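You operate a simulated robot arm through the tools that you are given. There is no shell and no other tool.

You run a simulated robot arm. Do the job below in one go: nothing can be reset, and whatever is moved stays where it is left.

## Task
Clamp blank UY5 in place of UY6; lay UY6 in the grey tray.
Fine: the tray's middle bay; wind the vice right open before you clamp UY5.
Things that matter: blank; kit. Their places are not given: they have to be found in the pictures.

Only the result counts: the job must be done as asked and must still hold three seconds after the hand-in. Knocking over, shifting, dropping, spilling or breaking anything else fails it.

## Robot
A 7-joint arm with a two-finger parallel gripper, fixed in place. Base frame: the origin is at the foot of the arm, x ahead of it, y to its left, z up; the work surface is at about z = 0.76. Readings come in m, rad, newtons and seconds.
With the tool pointing down near the work surface it reaches from about 0.2 to 0.68 m from the base axis. Its first joint turns from -1.152 to 1.152 rad. Payload 2.4 kg.
Tool frame: the origin (TCP) lies between the finger pads and is the grasp point; the fingertips stand 0.03 m ahead of it; z points along the fingers, y is the line along which they close. The gripper opens to 0.094 m. The fingers are 0.028 m wide and 0.01 m thick; the gripper's body (0.05 by 0.096 m) begins 0.055 m behind the TCP.
Orientation is that of the tool frame in the base frame, as a unit quaternion [x, y, z, w]. With the fingers straight down and closing along the base's y, the tool's x points along the base's -x, its y along +y and its z along -z.

## Interface
- The arm moves only by the tool apply_moves. Its argument "commands" is text: rows parted by semicolons, each of 7 numbers parted by spaces: the turn, a rotation vector about the base's x, y, z in units of 8 degrees (1.0 is 8 degrees), then the shift along the base's x, y, z in units of 50 mm (1.0 is 50 mm), then the closure, from 0 (fully open) to 1 (shut). In form: wx wy wz tx ty tz jaw; .... A call has 1 to 20 rows; each row shifts and turns the commanded pose from where the row before left it. A call with a number of a shift or a turn outside -1 to 1 is refused whole. A row lasts 0.2 s, in which the tool goes at most 0.05 m and 0.15 rad; a call with a longer step from one row to the next is refused whole, and so is a gripper value outside its range. Where a pose cannot be reached the arm comes as near as it can. A force on the tool above 40 N (or 10 N above the force at the start of the call, whichever is more), or a blocked arm, ends the call early, and 0.2 s more pass. Each finger travels about 0.153 m/s and halts on what it meets, pressing with about 23 N; the grip force reading is that of the motor and also rises with nothing between the fingers. The clock runs only during rows and for 0.2 s after the last one: add rows that do not move to give the fingers time. It gives the time, the measured TCP pose, the force on the tool (base axes), the opening and the grip force at its end, in the units of the frame above (readings bear some noise), with the torque about the TCP (base axes, N m) and any sound that the robot's microphone picked up.
- Cameras (640 x 400 px; columns grow to the right, rows downward): "scene" is fixed at [0.0488, 0.4903, 1.44]; the picture's right is [-0.59, -0.81, 0.00], its down [-0.49, 0.35, -0.80] and it looks along [0.65, -0.47, -0.60] (base axes); focal length 320 px, centre (320, 200). "wrist" rides on the gripper at [0.076, 0.014, -0.102] in the tool frame; the picture's right is [-0.18, 0.98, 0.00], its down [-0.75, -0.14, -0.64] and it looks along [-0.63, -0.12, 0.77] (tool axes); focal length 243 px, centre (320, 200).
- snapshot(camera): a new picture of that camera. No time passes.
- point_at(camera, pixels): there is no depth. For up to 12 entries [column, row, z] of the newest picture of that camera ("zoom" is the newest enlarged one), the place [x, y] in the base frame at which the ray of that pixel passes the height z, good to about 0.003 m. No time passes.
- enlarge(camera, box): a new picture of the part [left, top, right, bottom] of that camera's present view, enlarged. No time passes.
- sign_off(): hands the job in; it is judged then, once.

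Open the gripper and draw the arm clear of the work before you hand the job in, unless the task says otherwise.

The tools are called as a command line: name --argument value ..., lists and objects as JSON in quotes. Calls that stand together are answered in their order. apply_moves: Moves the arm, as the interface text tells. Its arguments: {"type":"object","properties":{"commands":{"type":"string"}},"required":["commands"]} The other tools are called the same way: snapshot (camera) takes a picture; point_at (camera, pixels) gives the place at which the rays of pixels pass given heights; enlarge (camera, box) takes an enlarged picture of a part of a camera's view; sign_off () hands the job in.

At the start:

```text
clock: 0.0
tcp_pos: [0.4161, -0.0279, 1.1049]
orientation: [-0.001, 1.0, 0.0, 0.0]
force: [0.0, 0.5, 0.3]
ft_torque: [-0.01, 0.04, 0.0]
width: 0.094
grip_force: 0.0
```

scene: 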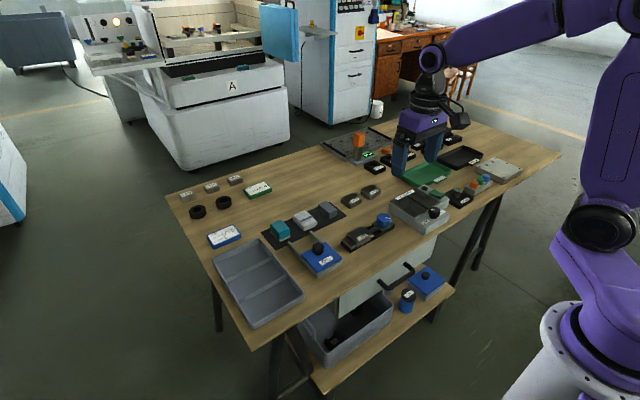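
wrist: 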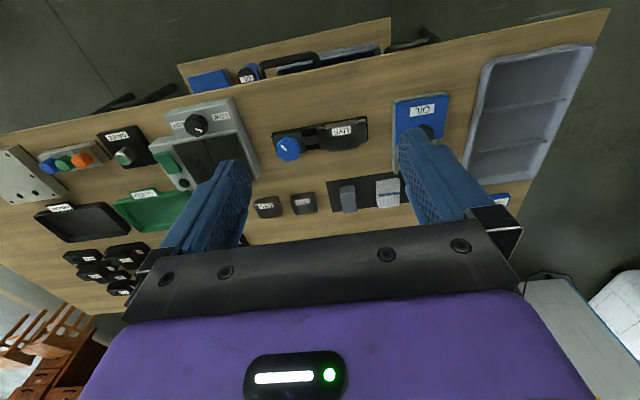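

The pictures show a bench with several devices, a grey tray at about (258,285) in the scene view and possible vice devices. I enlarge several regions to read the labels.

enlarge --camera "scene" --box '[160, 160, 320, 260]'

enlarge --camera "scene" --box '[250, 180, 410, 280]'

enlarge --camera "scene" --box '[380, 120, 540, 240]'

enlarge --camera "scene" --box '[320, 110, 480, 210]'

```text
4.00 times, centred on (240, 210) of scene
```

zoom: 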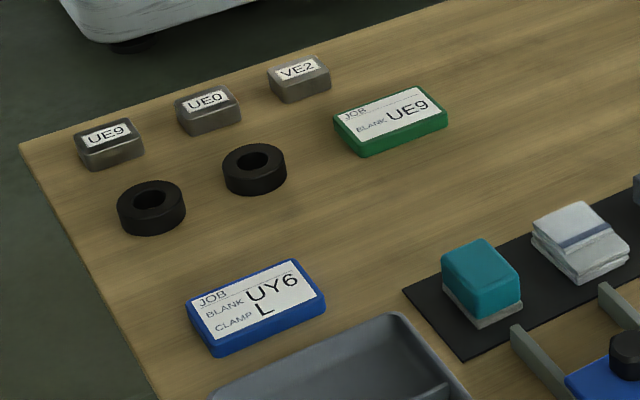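

```text
4.00 times, centred on (330, 230) of scene
```

zoom: 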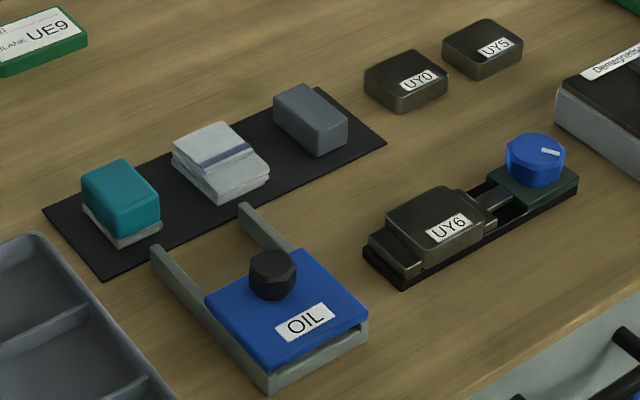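

```text
3.33 times, centred on (460, 180) of scene
```

zoom: 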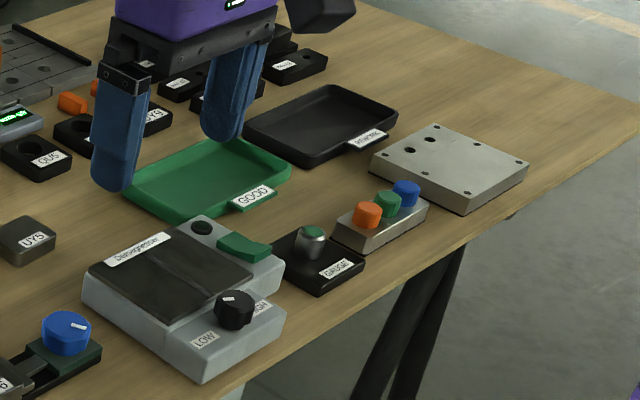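

```text
4.00 times, centred on (400, 160) of scene
```

zoom: 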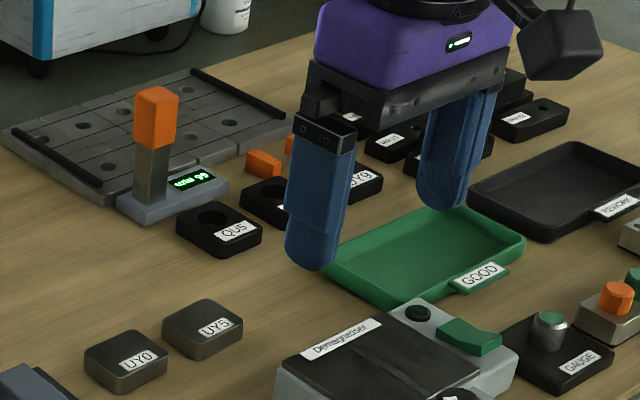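

The vice holding UY6 seems to be at about (367,236) with a blue knob at (383,219), and UY5 is at (371,192). I ask for base coordinates of those things and the grey tray's corners.

snapshot --camera "scene"

point_at --camera "scene" --pixels '[[341, 244, 0.77], [350, 251, 0.77], [395, 225, 0.77], [384, 218, 0.8], [371, 191, 0.785], [360, 234, 0.79], [214, 253, 0.78], [258, 328, 0.78], [303, 294, 0.78], [257, 240, 0.78], [258, 285, 0.765], [350, 201, 0.785]]'

enlarge --camera "wrist" --box '[240, 80, 400, 180]'

enlarge --camera "scene" --box '[330, 205, 410, 255]'

```text
taken
```

scene: 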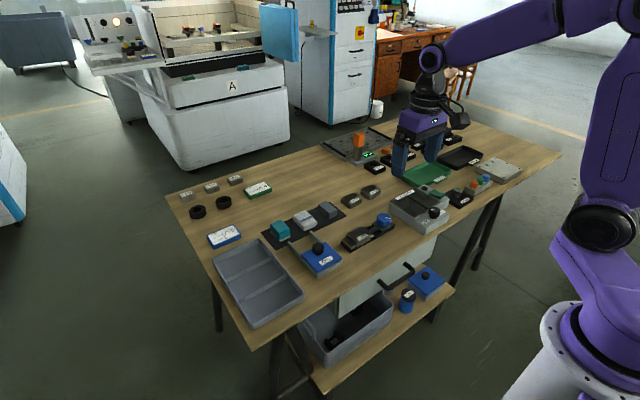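

```text
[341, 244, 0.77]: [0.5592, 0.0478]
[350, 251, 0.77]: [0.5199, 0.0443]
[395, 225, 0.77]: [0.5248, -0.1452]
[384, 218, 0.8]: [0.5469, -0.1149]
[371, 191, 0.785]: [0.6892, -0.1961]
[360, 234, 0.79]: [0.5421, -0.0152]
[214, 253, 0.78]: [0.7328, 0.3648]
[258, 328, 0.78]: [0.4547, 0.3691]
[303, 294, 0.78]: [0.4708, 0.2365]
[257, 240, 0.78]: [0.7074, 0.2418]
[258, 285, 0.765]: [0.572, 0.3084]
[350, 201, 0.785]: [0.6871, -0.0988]
```

```text
4.00 times, centred on (320, 130) of wrist
```

zoom: 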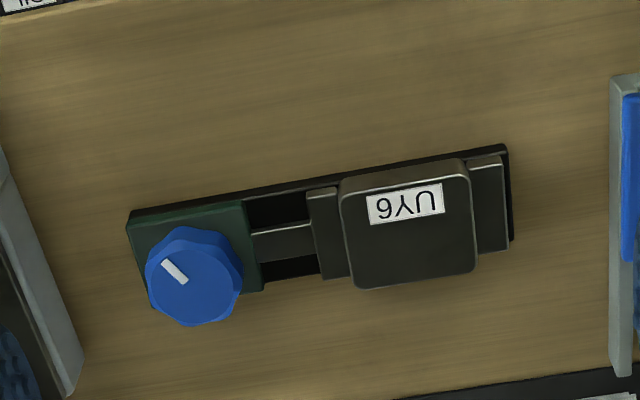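

```text
8.00 times, centred on (370, 230) of scene
```

zoom: 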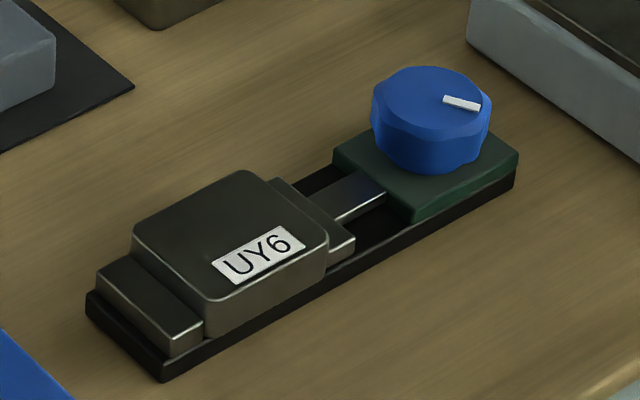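

The vice's knob axis is vertical, with a white pointer on top. I read the job cards closely, since one says UY6 / CLAMP.

enlarge --camera "scene" --box '[200, 220, 250, 252]'

enlarge --camera "scene" --box '[236, 176, 286, 207]'

enlarge --camera "scene" --box '[200, 230, 320, 335]'

enlarge --camera "scene" --box '[290, 250, 460, 370]'

enlarge --camera "wrist" --box '[0, 90, 160, 300]'

```text
12.50 times, centred on (225, 236) of scene
```

zoom: 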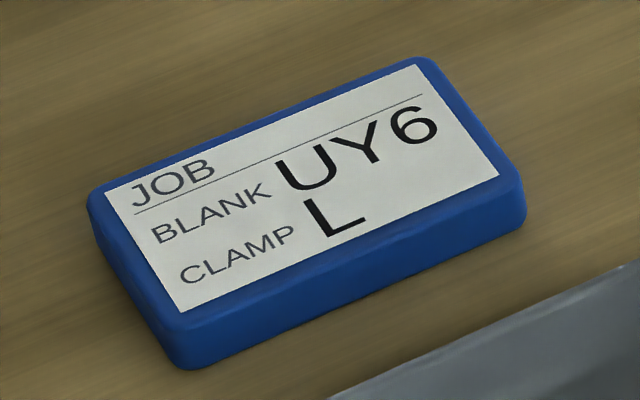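

```text
12.80 times, centred on (261, 192) of scene
```

zoom: 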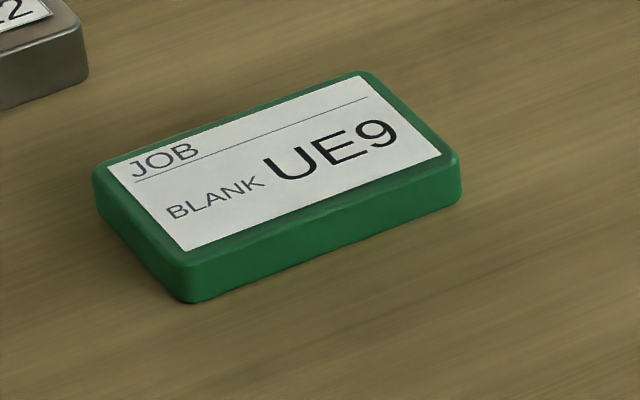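

```text
3.81 times, centred on (260, 282) of scene
```

zoom: 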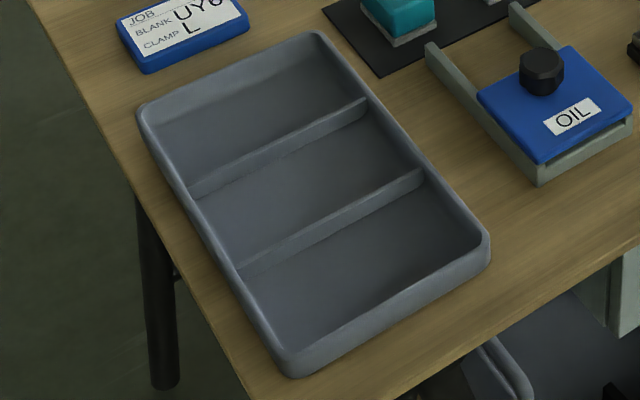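

```text
3.33 times, centred on (375, 310) of scene
```

zoom: 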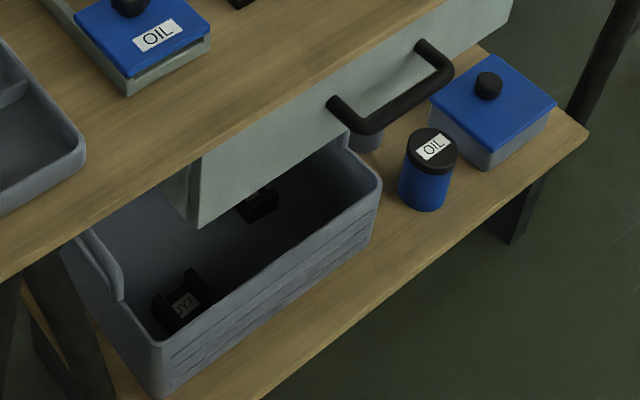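

```text
1.90 times, centred on (80, 195) of wrist
```

zoom: 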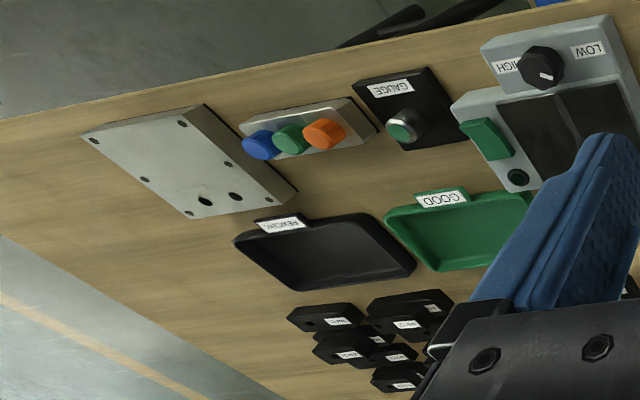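

The layout is clear: vice at x≈0.52–0.56, y≈−0.145–0.047. I lower the hand to about z=0.95 for a closer wrist view of the vice.

apply_moves --commands "0 0 0 -0.08 0 -0.775 0;0 0 0 -0.08 0 -0.775 0;0 0 0 -0.08 0 -0.775 0;0 0 0 -0.08 0 -0.775 0;0 0 0 0 0 0 0"

snapshot --camera "wrist"

```text
clock: 1.2
tcp_pos: [0.4011, -0.0271, 0.946]
orientation: [0.0, 1.0, 0.0, 0.0]
force: [0.3, 1.4, -0.5]
ft_torque: [-0.04, -0.01, 0.0]
width: 0.0938
grip_force: 0.0
```

```text
taken
```

wrist: 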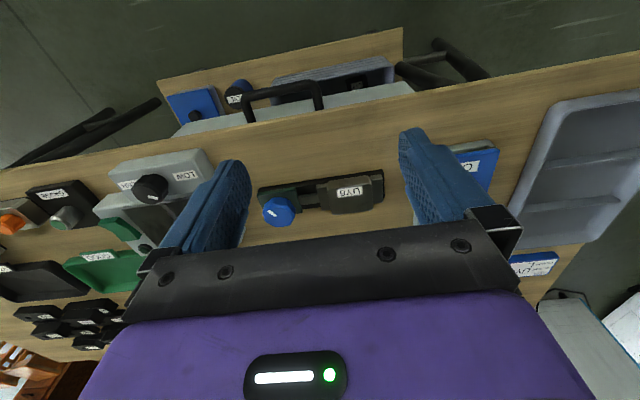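

The vice appears between the fingers at about (320,195). I enlarge that part and localise its features.

enlarge --camera "wrist" --box '[248, 160, 392, 230]'

```text
4.44 times, centred on (320, 195) of wrist
```

zoom: 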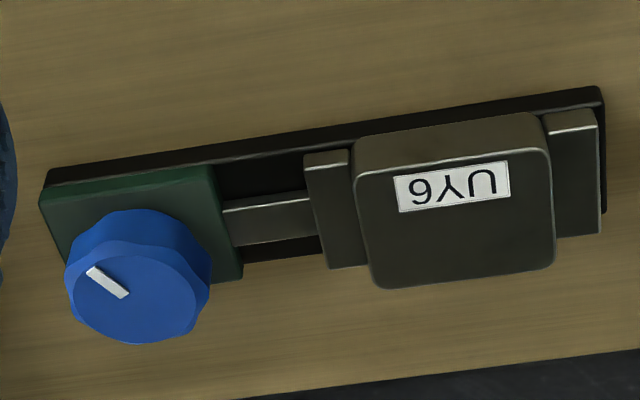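

I ask for coordinates of knob top, blank top edges and base plate corners at plausible heights from this wrist zoom.

point_at --camera "zoom" --pixels '[[140, 298, 0.8], [140, 298, 0.82], [140, 298, 0.84], [356, 178, 0.79], [356, 178, 0.8], [548, 155, 0.8], [554, 265, 0.8], [375, 285, 0.8], [602, 88, 0.77], [45, 172, 0.77], [606, 212, 0.765], [455, 210, 0.8]]'

enlarge --camera "scene" --box '[330, 205, 410, 255]'

```text
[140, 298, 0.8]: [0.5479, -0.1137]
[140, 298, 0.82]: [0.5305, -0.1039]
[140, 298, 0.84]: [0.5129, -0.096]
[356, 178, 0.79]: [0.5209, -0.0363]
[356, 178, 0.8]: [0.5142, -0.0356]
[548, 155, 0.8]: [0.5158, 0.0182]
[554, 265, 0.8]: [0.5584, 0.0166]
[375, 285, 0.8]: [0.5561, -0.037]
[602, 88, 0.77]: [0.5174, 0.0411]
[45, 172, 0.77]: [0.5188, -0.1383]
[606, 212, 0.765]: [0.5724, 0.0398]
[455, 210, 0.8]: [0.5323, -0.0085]
```

```text
8.00 times, centred on (370, 230) of scene
```

zoom: 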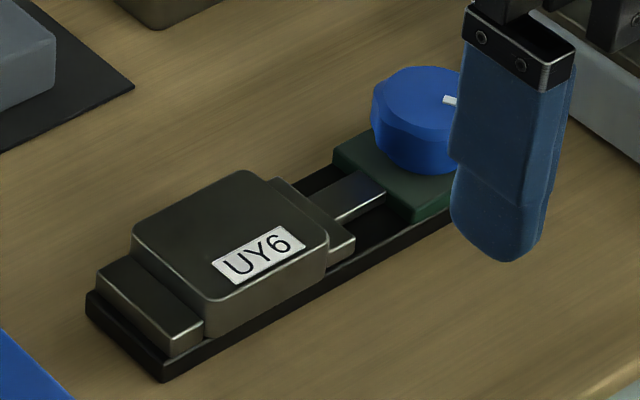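

Now the same features from the scene zoom, to triangulate heights.

point_at --camera "zoom" --pixels '[[420, 105, 0.8], [420, 105, 0.82], [420, 105, 0.84], [134, 230, 0.8], [240, 172, 0.8], [328, 237, 0.8], [207, 302, 0.8], [207, 302, 0.79], [160, 380, 0.76], [86, 292, 0.77], [375, 100, 0.82], [450, 101, 0.82]]'

```text
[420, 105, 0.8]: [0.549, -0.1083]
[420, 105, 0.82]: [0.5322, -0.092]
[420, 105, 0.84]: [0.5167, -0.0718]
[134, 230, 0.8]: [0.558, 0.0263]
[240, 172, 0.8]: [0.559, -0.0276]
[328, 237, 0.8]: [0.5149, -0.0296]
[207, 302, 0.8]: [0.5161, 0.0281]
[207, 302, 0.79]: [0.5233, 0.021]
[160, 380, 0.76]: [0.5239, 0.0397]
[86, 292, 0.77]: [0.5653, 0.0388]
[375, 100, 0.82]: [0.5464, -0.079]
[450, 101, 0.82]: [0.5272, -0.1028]
```

Triangulation gives UY6 top z≈0.789, spanning x 0.522–0.566 and y −0.037–0.018, with the knob around (0.547,−0.112). Next I move over toward UY5 (scene (371,191)) to view it closer.

apply_moves --commands "0 0 0 0.516 -0.572 0 0;0 0 0 0.516 -0.572 0 0;0 0 0 0.516 -0.572 0 0;0 0 0 0.516 -0.572 0 0;0 0 0 0.516 -0.572 0 0;0 0 0 0 0 0 0"

snapshot --camera "wrist"

enlarge --camera "scene" --box '[310, 170, 410, 232]'

```text
clock: 2.6
tcp_pos: [0.5302, -0.1714, 0.95]
orientation: [0.0, 1.0, 0.0, 0.0]
force: [-1.1, -0.4, 0.5]
ft_torque: [0.03, -0.02, -0.01]
width: 0.094
grip_force: 0.0
```

```text
taken
```

wrist: 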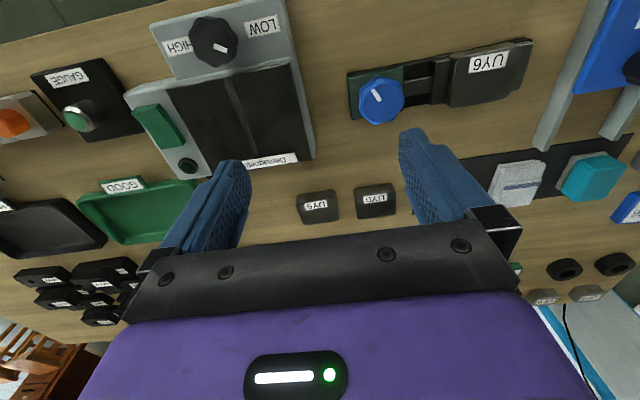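

```text
6.40 times, centred on (360, 201) of scene
```

zoom: 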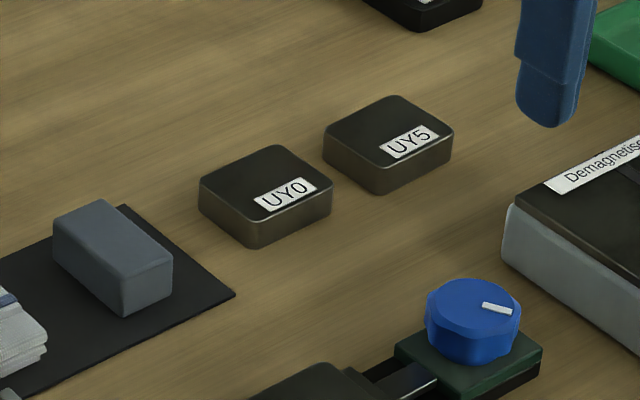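

UY5 shows in the wrist view at (317,206), UY0 at (375,199). I enlarge both them and the vice from here.

enlarge --camera "wrist" --box '[280, 170, 420, 235]'

point_at --camera "scene" --pixels '[[360.6, 191.5, 0.78], [372, 184.5, 0.78], [380.6, 190.7, 0.78], [369.5, 198.5, 0.78], [370, 201, 0.76], [341, 199, 0.78], [352.5, 192.5, 0.78]]'

```text
4.57 times, centred on (350, 202) of wrist
```

zoom: 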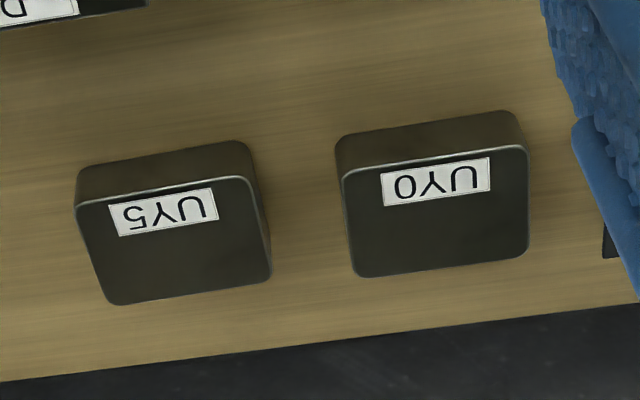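

```text
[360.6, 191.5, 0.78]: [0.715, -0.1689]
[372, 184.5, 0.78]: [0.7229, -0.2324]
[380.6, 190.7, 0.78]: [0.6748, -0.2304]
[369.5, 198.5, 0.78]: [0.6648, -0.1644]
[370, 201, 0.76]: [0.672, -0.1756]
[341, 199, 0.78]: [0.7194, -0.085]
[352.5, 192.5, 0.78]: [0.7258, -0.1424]
```

I project the top-face corners of UY5 and UY0 from this wrist zoom.

point_at --camera "zoom" --pixels '[[75, 203, 0.78], [252, 177, 0.78], [272, 278, 0.78], [108, 306, 0.78], [75, 203, 0.785], [272, 278, 0.785], [78, 172, 0.765], [248, 142, 0.765], [341, 173, 0.78], [527, 145, 0.78], [530, 255, 0.78], [356, 278, 0.78]]'

```text
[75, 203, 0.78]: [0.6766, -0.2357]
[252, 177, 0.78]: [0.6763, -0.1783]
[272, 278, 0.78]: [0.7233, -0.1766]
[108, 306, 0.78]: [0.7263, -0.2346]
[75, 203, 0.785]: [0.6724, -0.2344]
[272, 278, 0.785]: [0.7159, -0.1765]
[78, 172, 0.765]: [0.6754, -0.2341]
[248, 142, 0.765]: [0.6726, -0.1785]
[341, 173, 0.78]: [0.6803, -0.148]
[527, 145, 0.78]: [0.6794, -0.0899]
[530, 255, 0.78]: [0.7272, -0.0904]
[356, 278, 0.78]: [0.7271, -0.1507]
```

UY5's centre is about (0.703,−0.206), which lies beyond the vertical reach, so I'll need a tilted grasp there. I enlarge the knob from both cameras to look for direction marks.

enlarge --camera "wrist" --box '[340, 30, 540, 140]'

enlarge --camera "scene" --box '[365, 205, 405, 235]'

enlarge --camera "scene" --box '[380, 180, 460, 240]'

```text
3.20 times, centred on (440, 85) of wrist
```

zoom: 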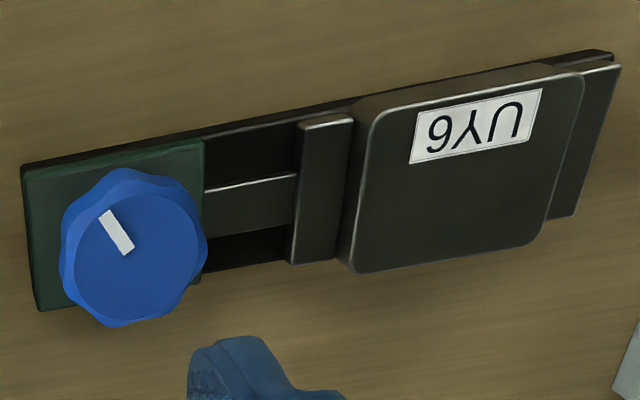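

```text
13.33 times, centred on (385, 220) of scene
```

zoom: 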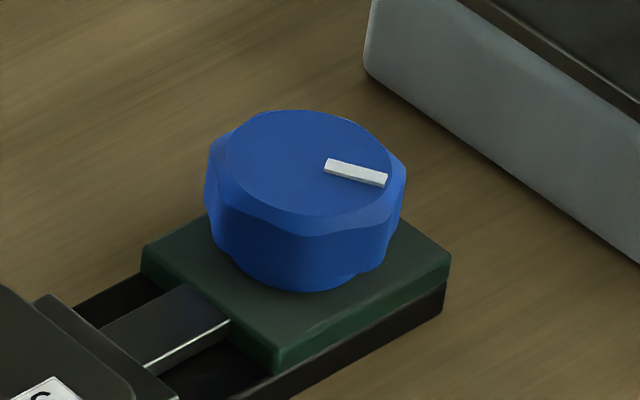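

```text
6.67 times, centred on (420, 210) of scene
```

zoom: 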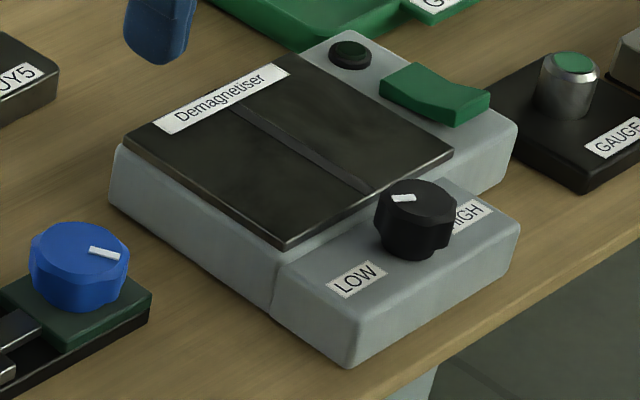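

No direction marks on the knob. I re-enlarge the knob and triangulate its centre: scene zoom top-ellipse centre at about (305,163).

enlarge --camera "scene" --box '[365, 205, 405, 235]'

point_at --camera "zoom" --pixels '[[305, 163, 0.8], [305, 163, 0.805], [305, 163, 0.81], [305, 163, 0.815], [215, 160, 0.81], [400, 165, 0.81], [305, 110, 0.81], [305, 217, 0.81], [310, 292, 0.785], [450, 255, 0.785], [278, 355, 0.785], [365, 70, 0.78]]'

enlarge --camera "wrist" --box '[340, 60, 420, 130]'

```text
13.33 times, centred on (385, 220) of scene
```

zoom: 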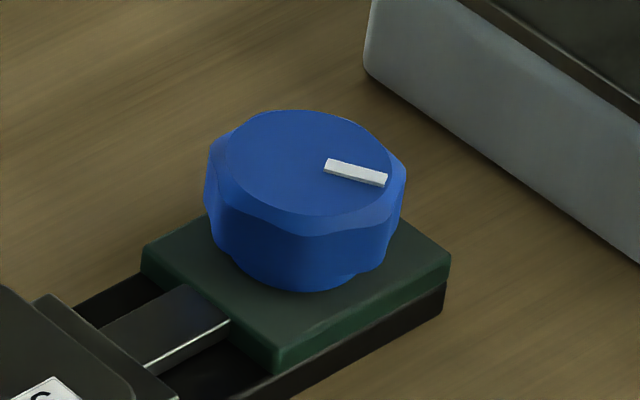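

```text
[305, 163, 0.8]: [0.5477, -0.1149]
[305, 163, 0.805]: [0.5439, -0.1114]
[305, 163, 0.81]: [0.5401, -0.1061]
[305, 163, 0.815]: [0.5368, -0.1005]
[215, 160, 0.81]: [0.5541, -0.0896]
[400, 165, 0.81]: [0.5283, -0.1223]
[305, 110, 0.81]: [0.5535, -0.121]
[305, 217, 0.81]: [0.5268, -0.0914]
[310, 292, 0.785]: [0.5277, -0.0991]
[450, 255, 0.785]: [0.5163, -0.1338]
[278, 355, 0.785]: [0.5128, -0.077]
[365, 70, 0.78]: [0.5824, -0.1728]
```

```text
5.71 times, centred on (380, 95) of wrist
```

zoom: 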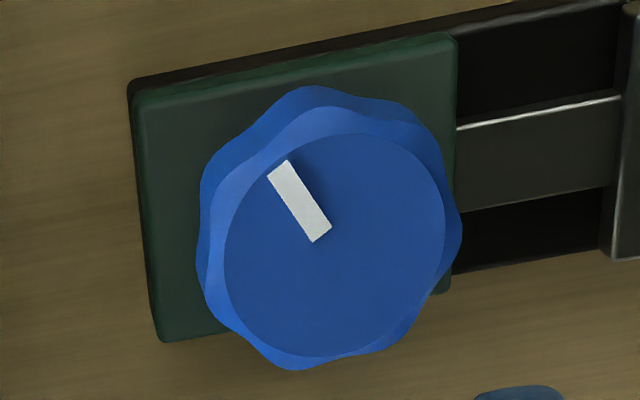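

The knob's top-face centre in this wrist zoom is at about (334,246); I project it at several heights plus green base corners.

point_at --camera "zoom" --pixels '[[334, 246, 0.8], [334, 246, 0.805], [334, 246, 0.81], [334, 246, 0.815], [334, 246, 0.82], [222, 250, 0.81], [445, 242, 0.81], [334, 134, 0.81], [334, 358, 0.81], [135, 95, 0.785], [455, 38, 0.785], [160, 340, 0.785]]'

```text
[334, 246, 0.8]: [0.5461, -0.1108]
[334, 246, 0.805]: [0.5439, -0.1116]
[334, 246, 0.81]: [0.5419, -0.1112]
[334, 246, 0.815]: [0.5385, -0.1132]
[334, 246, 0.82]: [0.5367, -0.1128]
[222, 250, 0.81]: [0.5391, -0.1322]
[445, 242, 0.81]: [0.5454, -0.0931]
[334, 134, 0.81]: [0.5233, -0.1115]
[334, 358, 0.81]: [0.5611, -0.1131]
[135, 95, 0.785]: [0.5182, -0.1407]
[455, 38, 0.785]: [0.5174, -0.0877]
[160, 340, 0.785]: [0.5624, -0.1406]
```

The knob centre is about (0.542,−0.112), top z≈0.805, roughly 40–44 mm across. Before using it I test the wrist's rotation range here in free space, turning +z (anticlockwise seen from above).

apply_moves --commands "0 0 1 0 0 0 0;0 0 1 0 0 0 0;0 0 1 0 0 0 0;0 0 1 0 0 0 0;0 0 1 0 0 0 0;0 0 1 0 0 0 0;0 0 1 0 0 0 0;0 0 1 0 0 0 0;0 0 1 0 0 0 0;0 0 1 0 0 0 0;0 0 1 0 0 0 0;0 0 1 0 0 0 0;0 0 1 0 0 0 0;0 0 1 0 0 0 0;0 0 1 0 0 0 0;0 0 1 0 0 0 0;0 0 1 0 0 0 0;0 0 1 0 0 0 0;0 0 1 0 0 0 0;0 0 1 0 0 0 0"

```text
clock: 6.8
tcp_pos: [0.5291, -0.171, 0.9497]
orientation: [0.985, -0.174, 0.0, -0.001]
force: [0.2, 0.1, -0.3]
ft_torque: [0.0, 0.03, -0.02]
width: 0.094
grip_force: 0.1
```

It reached 160° fine. I go on another 40° to find the limit.

apply_moves --commands "0 0 1 0 0 0 0;0 0 1 0 0 0 0;0 0 1 0 0 0 0;0 0 1 0 0 0 0;0 0 1 0 0 0 0;0 0 0 0 0 0 0"

```text
clock: 8.2
tcp_pos: [0.4845, -0.0995, 0.9424]
orientation: [0.999, 0.008, 0.008, 0.032]
force: [0.4, -0.3, -0.2]
ft_torque: [-0.01, 0.0, 0.0]
width: 0.0941
grip_force: 0.1
out of reach, approached as far as the arm can: row 1, 2, 3, 4, 5
```

The limit lies just past 160°. I turn back five steps and check where the commanded pose is.

apply_moves --commands "0 0 -1 0 0 0 0;0 0 -1 0 0 0 0;0 0 -1 0 0 0 0;0 0 -1 0 0 0 0;0 0 -1 0 0 0 0;0 0 -1 0 0 0 0;0 0 0 0 0 0 0"

```text
clock: 9.8
tcp_pos: [0.486, -0.0973, 0.9417]
orientation: [0.92, -0.391, -0.004, 0.017]
force: [0.1, -0.6, 0.4]
ft_torque: [0.01, -0.03, -0.04]
width: 0.0941
grip_force: 0.0
```

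The command restarts from the measured pose, now at yaw ≈134° with a 2° tilt. I level the tool and move over the knob at (0.542,−0.112), closing the fingers partly to about 66 mm.

apply_moves --commands "0.101 -0.074 0 0.56 -0.147 -0.3 0.3;0.101 -0.074 0 0.56 -0.147 -0.3 0.3;0 0 0 0 0 -0.2 0.3;0 0 0 0 0 0 0.3"

snapshot --camera "wrist"

enlarge --camera "scene" --box '[320, 150, 440, 260]'

```text
clock: 10.8
tcp_pos: [0.5398, -0.1118, 0.9016]
orientation: [0.92, -0.391, 0.0, 0.001]
force: [-0.1, 0.7, 0.3]
ft_torque: [0.03, -0.02, 0.0]
width: 0.0658
grip_force: 0.1
```

```text
taken
```

wrist: 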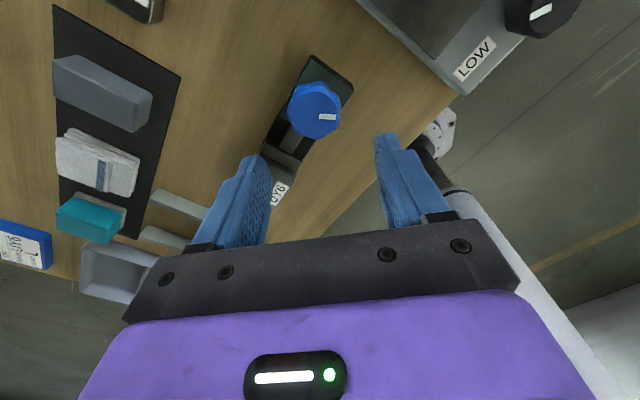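

```text
3.64 times, centred on (380, 205) of scene
```

zoom: 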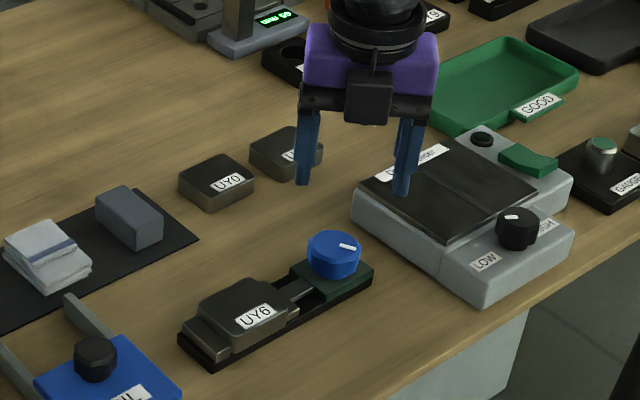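

The knob appears at (315,108) in the wrist view. I recheck its centre from this new direction before descending.

enlarge --camera "wrist" --box '[270, 40, 370, 160]'

```text
3.33 times, centred on (320, 100) of wrist
```

zoom: 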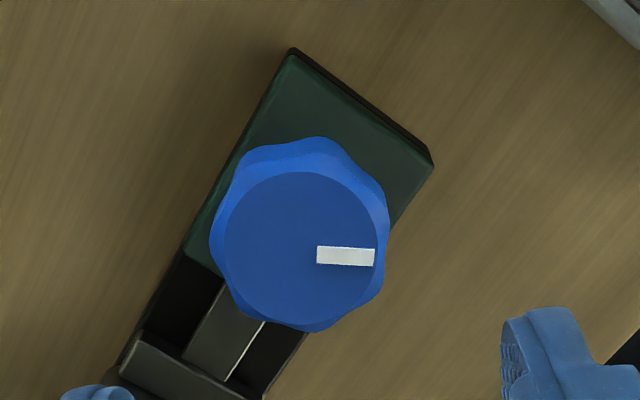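

Top face centre in this zoom is about (304,250); I project it and the green base corners.

point_at --camera "zoom" --pixels '[[304, 250, 0.8], [304, 250, 0.805], [304, 250, 0.81], [304, 250, 0.815], [290, 52, 0.783], [433, 165, 0.783], [185, 255, 0.783], [222, 240, 0.805], [388, 240, 0.805], [345, 256, 0.806]]'

```text
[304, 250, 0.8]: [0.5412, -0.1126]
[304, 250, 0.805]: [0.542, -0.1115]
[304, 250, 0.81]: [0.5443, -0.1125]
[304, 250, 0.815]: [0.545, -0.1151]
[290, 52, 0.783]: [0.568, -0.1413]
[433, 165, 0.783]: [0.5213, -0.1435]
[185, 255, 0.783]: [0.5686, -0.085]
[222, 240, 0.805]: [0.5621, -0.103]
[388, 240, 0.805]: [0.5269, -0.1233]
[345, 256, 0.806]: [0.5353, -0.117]
```

Consistent: knob centre (0.5425,−0.112), top ≈0.806. I descend to TCP z=0.82 and close on the knob.

apply_moves --commands "0 0 0 0.054 0 -0.816 0.3;0 0 0 0 0 -0.816 0.3;0 0 0 0 0 0 0.3;0 0 0 0 0 0 0.6;0 0 0 0 0 0 0.6;0 0 0 0 0 0 0.6"

enlarge --camera "scene" --box '[330, 170, 420, 260]'

```text
clock: 12.2
tcp_pos: [0.5451, -0.1124, 0.8189]
orientation: [0.921, -0.389, 0.002, 0.0]
force: [18.9, 16.0, -13.5]
ft_torque: [-0.06, -0.63, 0.04]
width: 0.0437
grip_force: 44.6
```

```text
4.44 times, centred on (375, 215) of scene
```

zoom: 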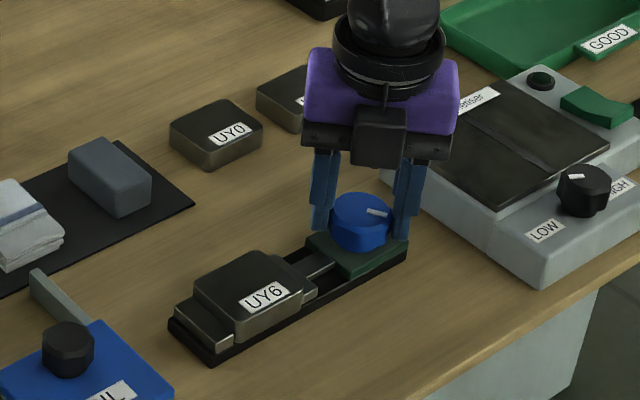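

The fingers hold the knob at 43.7 mm, but there's a 25 N lateral force along the closing axis, so I'm slightly off centre. I shift by about 2 mm in (+x,+y) to ease it.

apply_moves --commands "0 0 0 0.03 0.03 0 0.6;0 0 0 0 0 0 0.6"

```text
clock: 12.8
tcp_pos: [0.5452, -0.1127, 0.8194]
orientation: [0.92, -0.392, 0.001, 0.001]
force: [14.1, 12.9, -7.7]
ft_torque: [-0.25, -0.94, 0.03]
width: 0.0437
grip_force: 44.9
```

The force fell, so I shift further in the same direction.

apply_moves --commands "0 0 0 0.05 0.045 0 0.6;0 0 0 0 0 0 0.6"

```text
clock: 13.4
tcp_pos: [0.5439, -0.1118, 0.8192]
orientation: [0.92, -0.393, -0.003, 0.002]
force: [-5.5, 2.6, 12.1]
ft_torque: [0.02, -0.19, 0.03]
width: 0.0435
grip_force: 44.7
```

Lateral force is small now. I test a small clockwise turn (−z, 6° in 2° steps) and watch torque, as the card's "CLAMP L" may mean clamping is by turning left.

apply_moves --commands "0 0 -0.25 0 0 0 0.6;0 0 -0.25 0 0 0 0.6;0 0 -0.25 0 0 0 0.6;0 0 0 0 0 0 0.6"

enlarge --camera "scene" --box '[330, 205, 410, 255]'

```text
clock: 14.4
tcp_pos: [0.5451, -0.1126, 0.8187]
orientation: [0.898, -0.44, -0.002, 0.001]
force: [-14.8, -20.1, -7.5]
ft_torque: [-0.23, 0.1, 0.82]
width: 0.0434
grip_force: 44.9
```

```text
8.00 times, centred on (370, 230) of scene
```

zoom: 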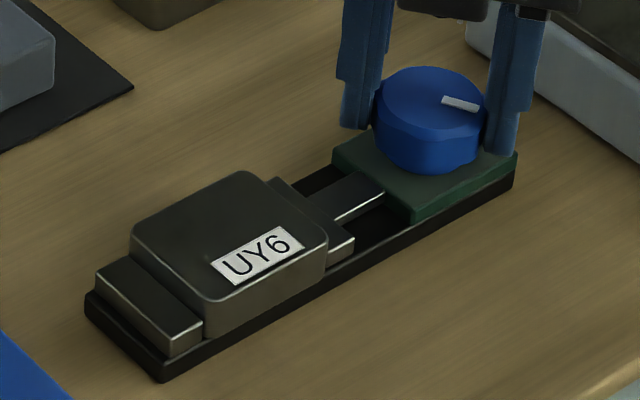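

A resisting torque of 0.82 N·m appeared and the knob pointer hardly moved, so clockwise looks like the tightening side (or just stiff). I turn back and go 6° anticlockwise to compare.

apply_moves --commands "0 0 0.25 0 0 0 0.6;0 0 0.25 0 0 0 0.6;0 0 0.25 0 0 0 0.6;0 0 0 0 0 0 0.6"

apply_moves --commands "0 0 0.25 0 0 0 0.6;0 0 0.25 0 0 0 0.6;0 0 0.25 0 0 0 0.6;0 0 0.25 0 0 0 0.6;0 0 0 0 0 0 0.6"

enlarge --camera "scene" --box '[330, 205, 410, 255]'

```text
clock: 15.4
tcp_pos: [0.5459, -0.1133, 0.8189]
orientation: [0.919, -0.393, -0.003, 0.001]
force: [-19.5, -23.4, -17.7]
ft_torque: [-0.78, -0.44, 0.08]
width: 0.0431
grip_force: 45.2
```

```text
clock: 16.6
tcp_pos: [0.5461, -0.1136, 0.8183]
orientation: [0.945, -0.327, -0.002, 0.0]
force: [-14.2, -23.8, -15.3]
ft_torque: [0.05, 0.8, 0.1]
width: 0.0434
grip_force: 44.7
```

```text
8.00 times, centred on (370, 230) of scene
```

zoom: 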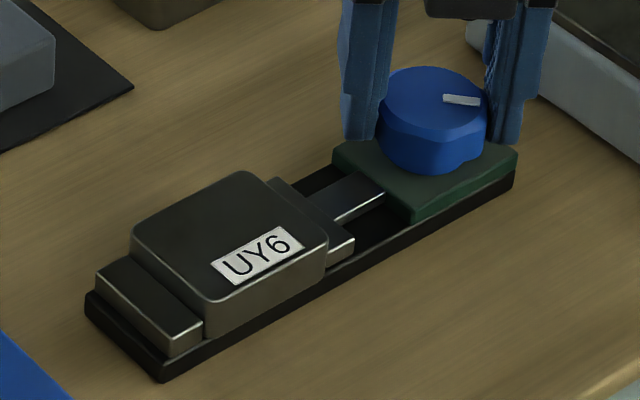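

Anticlockwise turns with almost no torque (0.10 N·m) and the pointer moved, so anticlockwise opens. I correct the side load and continue 16° anticlockwise.

apply_moves --commands "0 0 0 -0.036 -0.044 0 0.6;0 0 0.5 0 0 0 0.6;0 0 0.5 0 0 0 0.6;0 0 0.5 0 0 0 0.6;0 0 0.5 0 0 0 0.6;0 0 0 0 0 0 0.6"

enlarge --camera "scene" --box '[330, 205, 410, 255]'

```text
clock: 18.0
tcp_pos: [0.5467, -0.1131, 0.8197]
orientation: [0.982, -0.191, -0.001, 0.0]
force: [-9.1, -18.3, -17.7]
ft_torque: [-0.12, 0.88, 0.05]
width: 0.0436
grip_force: 45.3
```

```text
8.00 times, centred on (370, 230) of scene
```

zoom: 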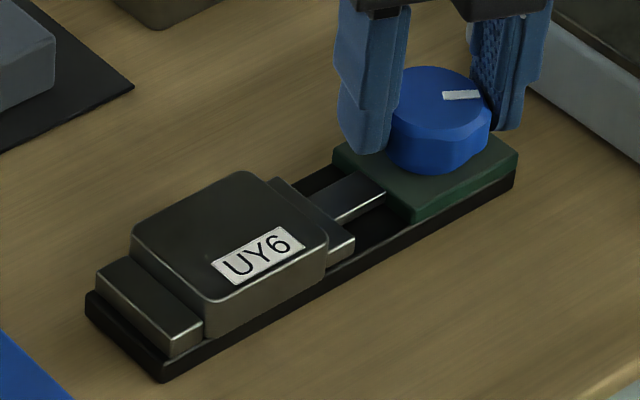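

The pointer has turned further (now (442,96)–(480,95)). I release the knob, then turn the open gripper back clockwise in place to set up a long anticlockwise stroke.

apply_moves --commands "0 0 0 0 0 0 0.3;0 0 0 0 0 0 0.3;0 0 0 0 0 0 0.3"

```text
clock: 18.8
tcp_pos: [0.548, -0.1109, 0.819]
orientation: [0.982, -0.19, 0.001, 0.001]
force: [0.2, 0.4, -0.3]
ft_torque: [0.01, 0.02, 0.01]
width: 0.0656
grip_force: 0.0
```

Free of load, the TCP is at (0.548,−0.1109). I recentre to (0.5445,−0.1122) and rotate −160°.

apply_moves --commands "0 0 -1 -0.07 -0.024 0 0.3;0 0 -1 0 0 0 0.3;0 0 -1 0 0 0 0.3;0 0 -1 0 0 0 0.3;0 0 -1 0 0 0 0.3;0 0 -1 0 0 0 0.3;0 0 -1 0 0 0 0.3;0 0 -1 0 0 0 0.3;0 0 -1 0 0 0 0.3;0 0 -1 0 0 0 0.3;0 0 -1 0 0 0 0.3;0 0 -1 0 0 0 0.3;0 0 -1 0 0 0 0.3;0 0 -1 0 0 0 0.3;0 0 -1 0 0 0 0.3;0 0 -1 0 0 0 0.3;0 0 -1 0 0 0 0.3;0 0 -1 0 0 0 0.3;0 0 -1 0 0 0 0.3;0 0 -1 0 0 0 0.3"

```text
clock: 23.0
tcp_pos: [0.5419, -0.1125, 0.8196]
orientation: [0.019, 1.0, 0.001, 0.0]
force: [-0.4, -0.4, 0.3]
ft_torque: [0.01, -0.02, 0.02]
width: 0.0659
grip_force: 0.1
```

Now at yaw ≈ −2°. I continue to about −146°.

apply_moves --commands "0 0 -1 0 0 0 0.3;0 0 -1 0 0 0 0.3;0 0 -1 0 0 0 0.3;0 0 -1 0 0 0 0.3;0 0 -1 0 0 0 0.3;0 0 -1 0 0 0 0.3;0 0 -1 0 0 0 0.3;0 0 -1 0 0 0 0.3;0 0 -1 0 0 0 0.3;0 0 -1 0 0 0 0.3;0 0 -1 0 0 0 0.3;0 0 -1 0 0 0 0.3;0 0 -1 0 0 0 0.3;0 0 -1 0 0 0 0.3;0 0 -1 0 0 0 0.3;0 0 -1 0 0 0 0.3;0 0 -1 0 0 0 0.3;0 0 -1 0 0 0 0.3"

```text
clock: 26.8
tcp_pos: [0.5424, -0.113, 0.8209]
orientation: [0.957, 0.291, 0.0, 0.001]
force: [0.2, 0.3, 0.2]
ft_torque: [-0.01, -0.03, 0.0]
width: 0.066
grip_force: 0.1
```

At yaw ≈ −146°. I close on the knob and check the load before turning.

apply_moves --commands "0 0 0 0 0 0 0.6;0 0 0 0 0 0 0.6"

```text
clock: 27.4
tcp_pos: [0.5423, -0.1137, 0.8212]
orientation: [0.956, 0.292, 0.0, 0.001]
force: [2.8, -4.8, -4.6]
ft_torque: [0.09, -0.24, 0.01]
width: 0.0433
grip_force: 45.4
```

Low load. I now wind anticlockwise in 8° steps, 18 rows (144°).

apply_moves --commands "0 0 1 0 0 0 0.6;0 0 1 0 0 0 0.6;0 0 1 0 0 0 0.6;0 0 1 0 0 0 0.6;0 0 1 0 0 0 0.6;0 0 1 0 0 0 0.6;0 0 1 0 0 0 0.6;0 0 1 0 0 0 0.6;0 0 1 0 0 0 0.6;0 0 1 0 0 0 0.6;0 0 1 0 0 0 0.6;0 0 1 0 0 0 0.6;0 0 1 0 0 0 0.6;0 0 1 0 0 0 0.6;0 0 1 0 0 0 0.6;0 0 1 0 0 0 0.6;0 0 1 0 0 0 0.6;0 0 1 0 0 0 0.6;0 0 0 0 0 0 0.6"

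enlarge --camera "scene" --box '[330, 205, 410, 255]'

```text
clock: 31.4
tcp_pos: [0.5402, -0.1117, 0.8179]
orientation: [0.018, 1.0, 0.002, -0.005]
force: [-12.5, -10.2, -3.9]
ft_torque: [-0.17, 0.81, -1.14]
width: 0.0436
grip_force: 44.9
```

```text
8.00 times, centred on (370, 230) of scene
```

zoom: 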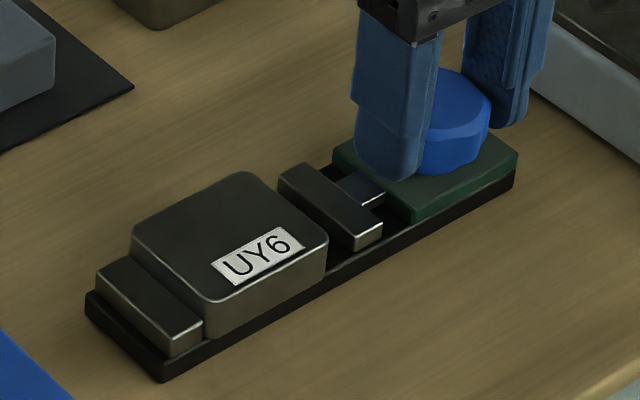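

The moving jaw has opened clearly, and torque is now −1.14 N·m, which may be the end stop. I turn 8° more in 2° steps and compare the jaw position.

apply_moves --commands "0 0 0.25 0 0 0 0.6;0 0 0.25 0 0 0 0.6;0 0 0.25 0 0 0 0.6;0 0 0.25 0 0 0 0.6;0 0 0 0 0 0 0.6"

enlarge --camera "scene" --box '[330, 205, 410, 255]'

snapshot --camera "wrist"

```text
clock: 32.6
tcp_pos: [0.5421, -0.1122, 0.8197]
orientation: [-0.052, 0.999, 0.0, -0.002]
force: [-11.7, -17.1, -19.1]
ft_torque: [-0.66, 0.45, -0.38]
width: 0.0431
grip_force: 45.3
```

```text
8.00 times, centred on (370, 230) of scene
```

zoom: 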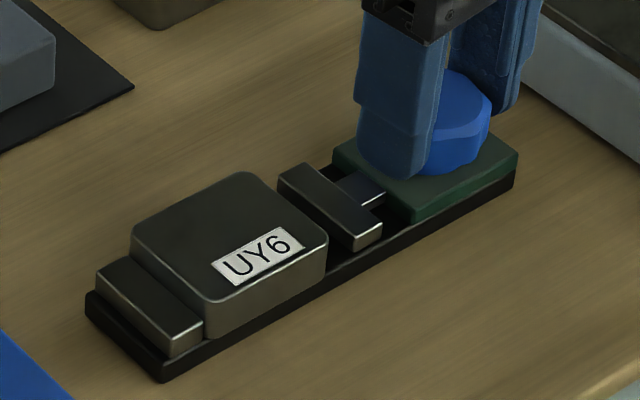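

```text
taken
```

wrist: 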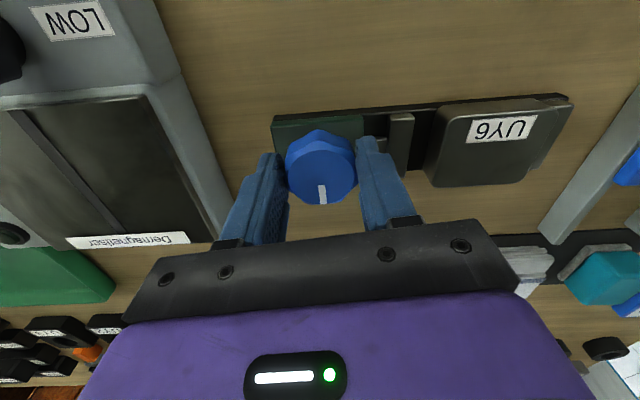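

The jaw did not move in those 8°, and the pointer now aims at +x. I turn another 16° to confirm this is a hard stop and not slipping for another reason.

enlarge --camera "wrist" --box '[260, 90, 440, 210]'

apply_moves --commands "0 0 0.5 0 0 0 0.6;0 0 0.5 0 0 0 0.6;0 0 0.5 0 0 0 0.6;0 0 0.5 0 0 0 0.6;0 0 0 0 0 0 0.6"

enlarge --camera "wrist" --box '[260, 90, 440, 210]'

enlarge --camera "scene" --box '[330, 205, 410, 255]'

```text
3.33 times, centred on (350, 150) of wrist
```

zoom: 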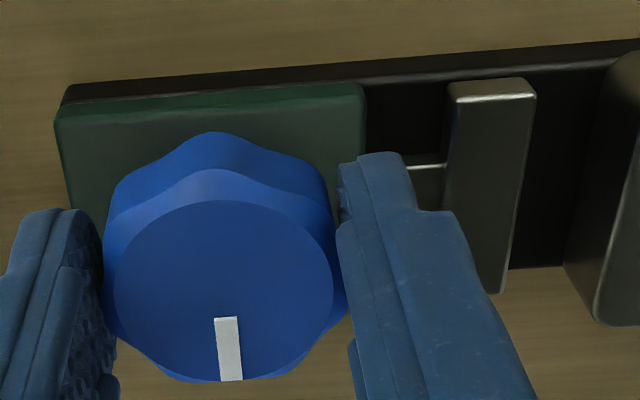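

```text
clock: 33.8
tcp_pos: [0.5451, -0.1114, 0.8212]
orientation: [-0.192, 0.981, -0.001, 0.002]
force: [3.3, -14.0, -2.0]
ft_torque: [0.15, -0.22, -0.69]
width: 0.0437
grip_force: 44.6
```

```text
3.33 times, centred on (350, 150) of wrist
```

zoom: 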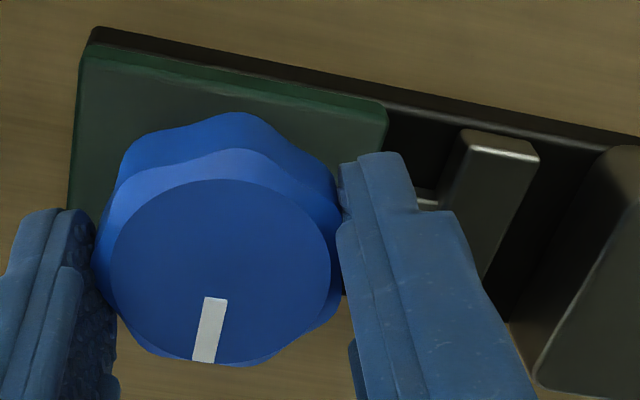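

```text
8.00 times, centred on (370, 230) of scene
```

zoom: 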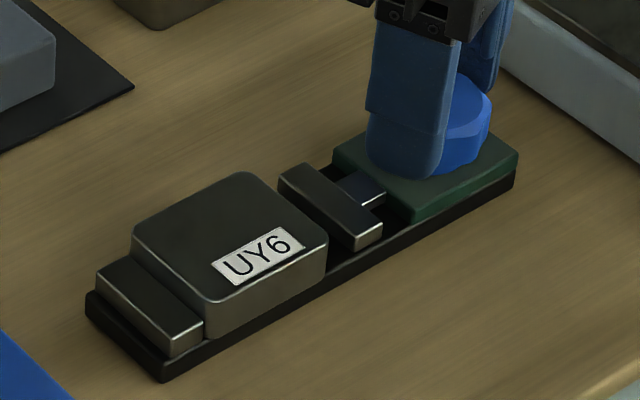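

The pointer stayed at +x relative to the vice while the gripper slipped 16° round it, and the jaw is unmoved, so the vice is fully open. I release, rise and go over UY6, turning to yaw 90° so that the fingers close along x.

apply_moves --commands "0 0 0 0 0 0 0.3;0 0 0 0 0 0 0.3;0 0 0 0 0 0.9 0.3;0 0 0 0 0 0.9 0.3;0 0 0.944 0 0.229 0 0.3;0 0 0.944 0 0.229 0 0.3;0 0 0.944 0 0.229 0 0.3;0 0 0.944 0 0.229 0 0.3;0 0 0.944 0 0.229 0 0.3;0 0 0.944 0 0.229 0 0.3;0 0 0.944 0 0.229 0 0.3;0 0 0.944 0 0.229 0 0.3;0 0 0.944 0 0.229 0 0.3;0 0 0 0 0 0 0.3"

snapshot --camera "wrist"

enlarge --camera "scene" --box '[330, 205, 410, 255]'

```text
clock: 36.8
tcp_pos: [0.5429, -0.0098, 0.9083]
orientation: [0.708, -0.706, -0.001, 0.001]
force: [0.5, -0.8, -0.9]
ft_torque: [0.01, -0.02, -0.01]
width: 0.0657
grip_force: 0.0
```

```text
taken
```

wrist: 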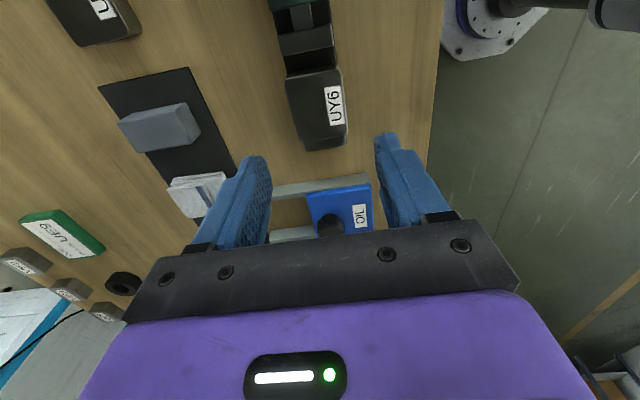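

```text
8.00 times, centred on (370, 230) of scene
```

zoom: 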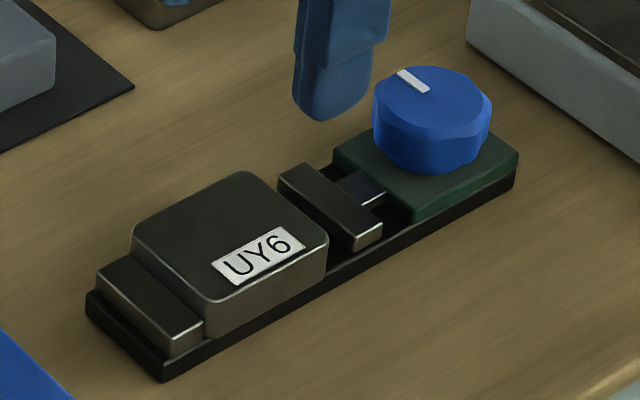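

The vice is open and UY6 loose. I enlarge the wrist view on the vice to refine UY6's outline and the jaw gap.

enlarge --camera "wrist" --box '[250, 0, 390, 160]'

```text
2.50 times, centred on (320, 80) of wrist
```

zoom: 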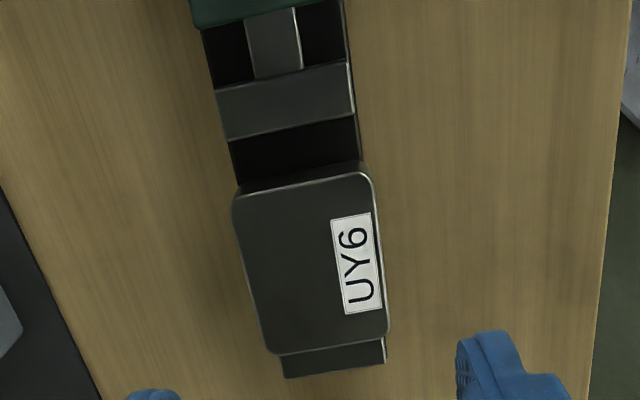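

I project UY6's top corners and the jaws' edges.

point_at --camera "zoom" --pixels '[[232, 195, 0.789], [372, 173, 0.789], [388, 332, 0.789], [266, 353, 0.789], [226, 140, 0.785], [354, 113, 0.785], [215, 90, 0.785], [352, 62, 0.785], [283, 377, 0.785], [385, 364, 0.785], [282, 355, 0.785], [356, 290, 0.789]]'

```text
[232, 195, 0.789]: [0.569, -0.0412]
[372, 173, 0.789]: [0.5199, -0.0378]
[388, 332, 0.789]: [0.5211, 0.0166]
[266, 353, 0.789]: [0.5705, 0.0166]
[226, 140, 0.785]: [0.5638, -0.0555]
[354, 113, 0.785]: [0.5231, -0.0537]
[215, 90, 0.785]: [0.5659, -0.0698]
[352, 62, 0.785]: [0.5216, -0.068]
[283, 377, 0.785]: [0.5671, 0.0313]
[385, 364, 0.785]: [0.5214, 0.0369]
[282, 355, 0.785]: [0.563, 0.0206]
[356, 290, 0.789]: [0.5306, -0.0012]
```

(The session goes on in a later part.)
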